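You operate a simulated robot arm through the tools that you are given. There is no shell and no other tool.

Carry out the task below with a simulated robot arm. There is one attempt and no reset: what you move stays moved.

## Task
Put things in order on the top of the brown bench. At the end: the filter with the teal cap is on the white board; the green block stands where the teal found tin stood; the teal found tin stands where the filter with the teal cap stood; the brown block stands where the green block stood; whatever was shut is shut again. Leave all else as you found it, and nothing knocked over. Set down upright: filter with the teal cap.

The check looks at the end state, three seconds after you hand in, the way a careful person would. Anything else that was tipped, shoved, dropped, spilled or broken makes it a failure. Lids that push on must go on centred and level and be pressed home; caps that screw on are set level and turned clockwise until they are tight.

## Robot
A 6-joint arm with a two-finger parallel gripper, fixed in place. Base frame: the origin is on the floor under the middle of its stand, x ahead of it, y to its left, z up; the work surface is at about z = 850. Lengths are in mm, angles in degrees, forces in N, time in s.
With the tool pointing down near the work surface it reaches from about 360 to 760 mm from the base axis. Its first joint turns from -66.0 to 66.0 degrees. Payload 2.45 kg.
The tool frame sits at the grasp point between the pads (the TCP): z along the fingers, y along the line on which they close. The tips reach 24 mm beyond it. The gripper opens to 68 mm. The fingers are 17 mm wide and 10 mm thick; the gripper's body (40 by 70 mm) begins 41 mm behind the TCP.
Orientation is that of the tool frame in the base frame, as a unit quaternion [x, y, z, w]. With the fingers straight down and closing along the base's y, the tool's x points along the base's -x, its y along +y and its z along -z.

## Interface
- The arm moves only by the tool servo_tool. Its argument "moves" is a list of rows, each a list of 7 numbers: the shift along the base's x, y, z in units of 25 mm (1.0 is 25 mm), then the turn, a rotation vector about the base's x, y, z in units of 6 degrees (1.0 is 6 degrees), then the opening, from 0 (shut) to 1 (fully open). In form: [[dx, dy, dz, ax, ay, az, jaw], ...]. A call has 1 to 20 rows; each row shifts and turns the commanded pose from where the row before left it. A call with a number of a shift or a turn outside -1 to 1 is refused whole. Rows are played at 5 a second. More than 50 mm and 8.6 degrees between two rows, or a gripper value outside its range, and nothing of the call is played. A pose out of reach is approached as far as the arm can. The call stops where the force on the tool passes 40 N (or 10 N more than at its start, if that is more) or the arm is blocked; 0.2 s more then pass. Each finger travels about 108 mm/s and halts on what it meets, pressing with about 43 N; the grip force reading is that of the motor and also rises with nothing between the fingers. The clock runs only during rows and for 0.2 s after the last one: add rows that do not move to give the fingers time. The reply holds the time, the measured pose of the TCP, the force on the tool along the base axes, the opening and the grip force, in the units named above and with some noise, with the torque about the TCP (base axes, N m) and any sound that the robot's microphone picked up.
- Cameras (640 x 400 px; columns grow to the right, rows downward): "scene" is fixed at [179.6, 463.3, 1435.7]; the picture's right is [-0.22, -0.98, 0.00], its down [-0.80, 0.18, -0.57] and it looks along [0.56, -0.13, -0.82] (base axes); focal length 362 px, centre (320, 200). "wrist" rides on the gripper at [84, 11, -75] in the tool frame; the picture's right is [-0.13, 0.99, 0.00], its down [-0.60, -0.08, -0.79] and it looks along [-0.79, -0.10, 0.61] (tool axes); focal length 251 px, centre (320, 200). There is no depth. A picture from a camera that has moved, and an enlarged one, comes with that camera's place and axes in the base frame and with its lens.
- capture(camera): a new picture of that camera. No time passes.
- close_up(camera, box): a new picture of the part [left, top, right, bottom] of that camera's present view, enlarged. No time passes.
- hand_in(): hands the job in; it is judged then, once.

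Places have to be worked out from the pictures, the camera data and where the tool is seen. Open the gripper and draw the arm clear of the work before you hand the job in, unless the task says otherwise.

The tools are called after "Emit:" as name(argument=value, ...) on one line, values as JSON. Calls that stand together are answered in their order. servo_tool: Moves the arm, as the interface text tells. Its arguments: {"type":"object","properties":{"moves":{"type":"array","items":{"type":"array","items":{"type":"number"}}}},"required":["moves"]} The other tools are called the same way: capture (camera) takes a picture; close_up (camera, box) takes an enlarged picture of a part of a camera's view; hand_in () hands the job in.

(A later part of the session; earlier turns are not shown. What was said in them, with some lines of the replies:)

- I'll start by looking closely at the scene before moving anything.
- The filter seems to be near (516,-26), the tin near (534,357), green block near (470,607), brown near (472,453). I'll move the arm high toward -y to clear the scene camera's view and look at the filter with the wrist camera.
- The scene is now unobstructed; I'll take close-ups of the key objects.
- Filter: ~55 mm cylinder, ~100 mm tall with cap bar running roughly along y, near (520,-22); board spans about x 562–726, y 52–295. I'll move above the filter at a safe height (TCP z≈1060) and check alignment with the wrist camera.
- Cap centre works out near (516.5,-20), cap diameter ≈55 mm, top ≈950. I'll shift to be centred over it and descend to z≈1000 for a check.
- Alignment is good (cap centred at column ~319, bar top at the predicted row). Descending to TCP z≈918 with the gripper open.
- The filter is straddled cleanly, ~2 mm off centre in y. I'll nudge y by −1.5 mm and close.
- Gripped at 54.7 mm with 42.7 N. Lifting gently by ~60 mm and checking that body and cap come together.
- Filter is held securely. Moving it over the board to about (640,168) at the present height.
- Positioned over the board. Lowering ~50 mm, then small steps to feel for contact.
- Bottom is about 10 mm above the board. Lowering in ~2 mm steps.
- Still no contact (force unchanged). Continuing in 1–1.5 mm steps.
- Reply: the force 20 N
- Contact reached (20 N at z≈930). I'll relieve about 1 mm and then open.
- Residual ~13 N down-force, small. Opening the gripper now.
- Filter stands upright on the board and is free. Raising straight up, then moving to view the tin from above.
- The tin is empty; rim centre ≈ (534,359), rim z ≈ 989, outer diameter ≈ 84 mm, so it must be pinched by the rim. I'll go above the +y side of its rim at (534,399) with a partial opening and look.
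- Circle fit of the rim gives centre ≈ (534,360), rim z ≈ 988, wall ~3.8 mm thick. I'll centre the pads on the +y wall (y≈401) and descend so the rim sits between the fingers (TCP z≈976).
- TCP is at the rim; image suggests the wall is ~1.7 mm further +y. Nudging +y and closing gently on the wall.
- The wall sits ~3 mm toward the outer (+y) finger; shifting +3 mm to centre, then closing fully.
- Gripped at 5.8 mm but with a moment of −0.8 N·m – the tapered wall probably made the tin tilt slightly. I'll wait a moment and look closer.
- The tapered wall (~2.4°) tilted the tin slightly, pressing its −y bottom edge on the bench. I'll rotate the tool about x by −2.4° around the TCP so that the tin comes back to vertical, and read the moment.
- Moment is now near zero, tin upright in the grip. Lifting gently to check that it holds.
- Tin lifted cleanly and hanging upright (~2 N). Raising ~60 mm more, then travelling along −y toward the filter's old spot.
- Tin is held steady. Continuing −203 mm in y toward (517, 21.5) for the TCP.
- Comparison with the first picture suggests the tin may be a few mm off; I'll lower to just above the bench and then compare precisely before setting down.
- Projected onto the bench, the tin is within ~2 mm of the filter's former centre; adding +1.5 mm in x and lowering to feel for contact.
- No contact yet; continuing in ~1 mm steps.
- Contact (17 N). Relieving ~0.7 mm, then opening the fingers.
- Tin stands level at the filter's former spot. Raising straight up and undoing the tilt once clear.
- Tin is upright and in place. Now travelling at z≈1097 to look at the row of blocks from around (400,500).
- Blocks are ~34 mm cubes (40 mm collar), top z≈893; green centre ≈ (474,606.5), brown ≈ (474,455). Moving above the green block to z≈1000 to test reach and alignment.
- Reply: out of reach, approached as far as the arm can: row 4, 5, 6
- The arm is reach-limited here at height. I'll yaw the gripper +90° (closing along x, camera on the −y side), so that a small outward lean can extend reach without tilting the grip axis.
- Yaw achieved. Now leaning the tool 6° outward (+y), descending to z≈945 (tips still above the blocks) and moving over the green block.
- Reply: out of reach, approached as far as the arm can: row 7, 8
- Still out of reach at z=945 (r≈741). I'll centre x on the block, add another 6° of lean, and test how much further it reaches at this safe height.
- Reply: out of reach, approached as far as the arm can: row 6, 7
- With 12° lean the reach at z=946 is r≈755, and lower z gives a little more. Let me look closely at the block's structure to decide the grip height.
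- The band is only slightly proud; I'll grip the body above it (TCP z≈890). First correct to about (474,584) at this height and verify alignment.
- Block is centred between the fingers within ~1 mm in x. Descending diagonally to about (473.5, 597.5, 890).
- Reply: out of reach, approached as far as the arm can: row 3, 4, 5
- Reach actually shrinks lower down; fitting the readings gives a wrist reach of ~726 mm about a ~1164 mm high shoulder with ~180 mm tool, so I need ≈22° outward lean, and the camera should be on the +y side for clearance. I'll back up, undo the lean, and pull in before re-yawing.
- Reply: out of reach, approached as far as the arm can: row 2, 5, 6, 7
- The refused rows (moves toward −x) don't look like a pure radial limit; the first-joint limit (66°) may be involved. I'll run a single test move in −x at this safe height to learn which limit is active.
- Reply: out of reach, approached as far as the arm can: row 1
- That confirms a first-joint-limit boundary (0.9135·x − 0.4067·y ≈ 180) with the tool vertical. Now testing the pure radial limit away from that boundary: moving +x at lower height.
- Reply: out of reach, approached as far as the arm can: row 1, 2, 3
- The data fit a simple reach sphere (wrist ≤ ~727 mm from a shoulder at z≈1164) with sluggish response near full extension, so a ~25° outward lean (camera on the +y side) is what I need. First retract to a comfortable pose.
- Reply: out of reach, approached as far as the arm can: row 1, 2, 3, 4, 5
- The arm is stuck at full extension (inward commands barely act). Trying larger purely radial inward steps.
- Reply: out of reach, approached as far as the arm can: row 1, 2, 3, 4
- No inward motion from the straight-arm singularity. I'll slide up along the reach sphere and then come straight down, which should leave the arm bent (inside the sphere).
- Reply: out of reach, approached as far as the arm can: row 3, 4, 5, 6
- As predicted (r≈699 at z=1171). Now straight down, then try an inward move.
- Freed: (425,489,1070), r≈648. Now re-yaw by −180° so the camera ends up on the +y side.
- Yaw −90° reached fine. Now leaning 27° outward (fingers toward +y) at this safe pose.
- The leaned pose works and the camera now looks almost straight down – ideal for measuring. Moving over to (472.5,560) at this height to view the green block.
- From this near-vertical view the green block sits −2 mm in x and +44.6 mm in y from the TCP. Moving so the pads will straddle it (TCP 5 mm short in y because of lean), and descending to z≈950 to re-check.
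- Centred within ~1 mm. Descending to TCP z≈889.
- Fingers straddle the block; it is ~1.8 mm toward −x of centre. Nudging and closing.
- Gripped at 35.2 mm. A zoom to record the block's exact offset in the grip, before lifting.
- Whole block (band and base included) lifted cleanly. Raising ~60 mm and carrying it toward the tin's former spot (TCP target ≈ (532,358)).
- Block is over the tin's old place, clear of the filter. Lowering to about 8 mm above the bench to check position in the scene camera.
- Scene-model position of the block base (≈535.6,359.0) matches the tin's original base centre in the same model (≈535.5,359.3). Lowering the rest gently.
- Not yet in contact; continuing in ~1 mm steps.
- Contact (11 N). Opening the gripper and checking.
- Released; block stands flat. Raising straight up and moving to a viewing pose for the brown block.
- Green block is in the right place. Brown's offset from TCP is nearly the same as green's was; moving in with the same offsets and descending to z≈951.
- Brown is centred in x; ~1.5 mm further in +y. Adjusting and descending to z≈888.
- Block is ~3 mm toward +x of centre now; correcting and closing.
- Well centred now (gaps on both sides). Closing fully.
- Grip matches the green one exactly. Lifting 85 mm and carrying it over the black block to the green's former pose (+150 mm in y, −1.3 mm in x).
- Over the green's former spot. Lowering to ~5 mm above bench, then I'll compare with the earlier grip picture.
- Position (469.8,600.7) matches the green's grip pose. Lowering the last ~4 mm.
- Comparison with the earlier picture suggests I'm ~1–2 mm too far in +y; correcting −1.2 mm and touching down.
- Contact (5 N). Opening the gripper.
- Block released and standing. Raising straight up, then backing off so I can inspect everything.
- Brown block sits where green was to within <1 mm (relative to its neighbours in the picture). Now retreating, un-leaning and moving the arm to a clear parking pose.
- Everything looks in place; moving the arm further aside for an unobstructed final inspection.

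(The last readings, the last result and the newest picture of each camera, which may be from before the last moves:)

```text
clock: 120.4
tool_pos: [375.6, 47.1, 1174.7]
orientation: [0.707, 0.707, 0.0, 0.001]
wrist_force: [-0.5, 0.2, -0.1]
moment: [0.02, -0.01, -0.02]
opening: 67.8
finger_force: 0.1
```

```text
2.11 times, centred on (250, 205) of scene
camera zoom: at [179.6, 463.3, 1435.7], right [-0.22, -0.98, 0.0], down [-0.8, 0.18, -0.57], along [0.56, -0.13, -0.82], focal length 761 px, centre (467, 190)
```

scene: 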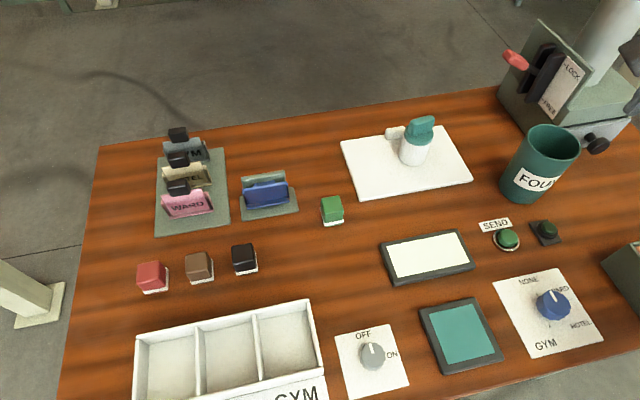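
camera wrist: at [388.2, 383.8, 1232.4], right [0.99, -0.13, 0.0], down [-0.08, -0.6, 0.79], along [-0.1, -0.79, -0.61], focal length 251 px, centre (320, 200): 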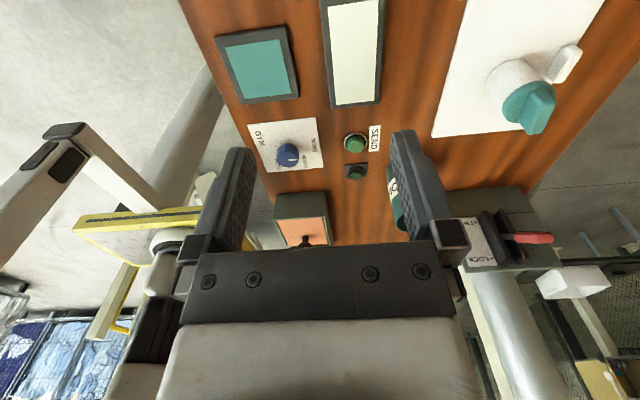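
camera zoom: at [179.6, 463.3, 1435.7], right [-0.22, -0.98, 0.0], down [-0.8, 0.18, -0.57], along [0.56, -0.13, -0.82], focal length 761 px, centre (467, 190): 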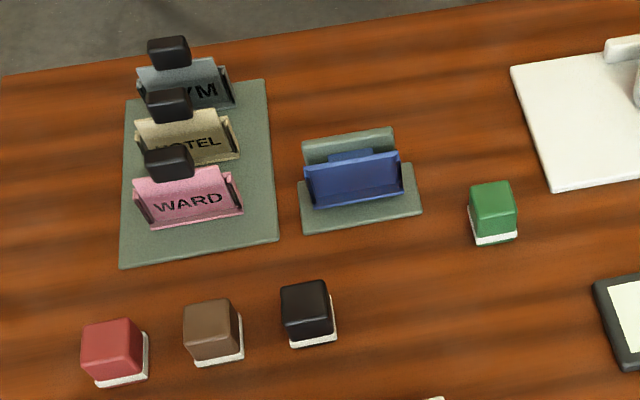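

Final view: filter upright on the white board, tin where the filter was, green block where the tin was, brown block where the green was. Everything else matches the first pictures, and the arm is clear with the gripper open, so I'm handing in.

Emit:
hand_in()

```text
The job is handed in.
```

I moved all four objects and handed the job in; the check gave no verdict back.

| Object | Where it is now | How well it matched |
|---|---|---|
| Filter with the teal cap | Upright on the white board, near its middle | Standing freely after release |
| Teal found tin | Where the filter stood | Within about 2 mm, judged from the scene camera |
| Green block | Where the tin stood | Within about 1–2 mm, judged from the scene camera |
| Brown block | Where the green block stood | Under 1 mm, compared with its neighbours in the wrist view |

- **Tin:** It was too wide for the gripper, so I carried it by the rim. It stood level after I let go.
- **Blocks:** Gripping turned both by about 3 degrees. The task did not ask for a particular orientation.
- **Nothing opened:** I did not open anything, so there was nothing to shut again. In the last pictures everything else on the bench looked as it did at the start, with nothing knocked over.
- **Arm:** It is clear of the work with the gripper open.
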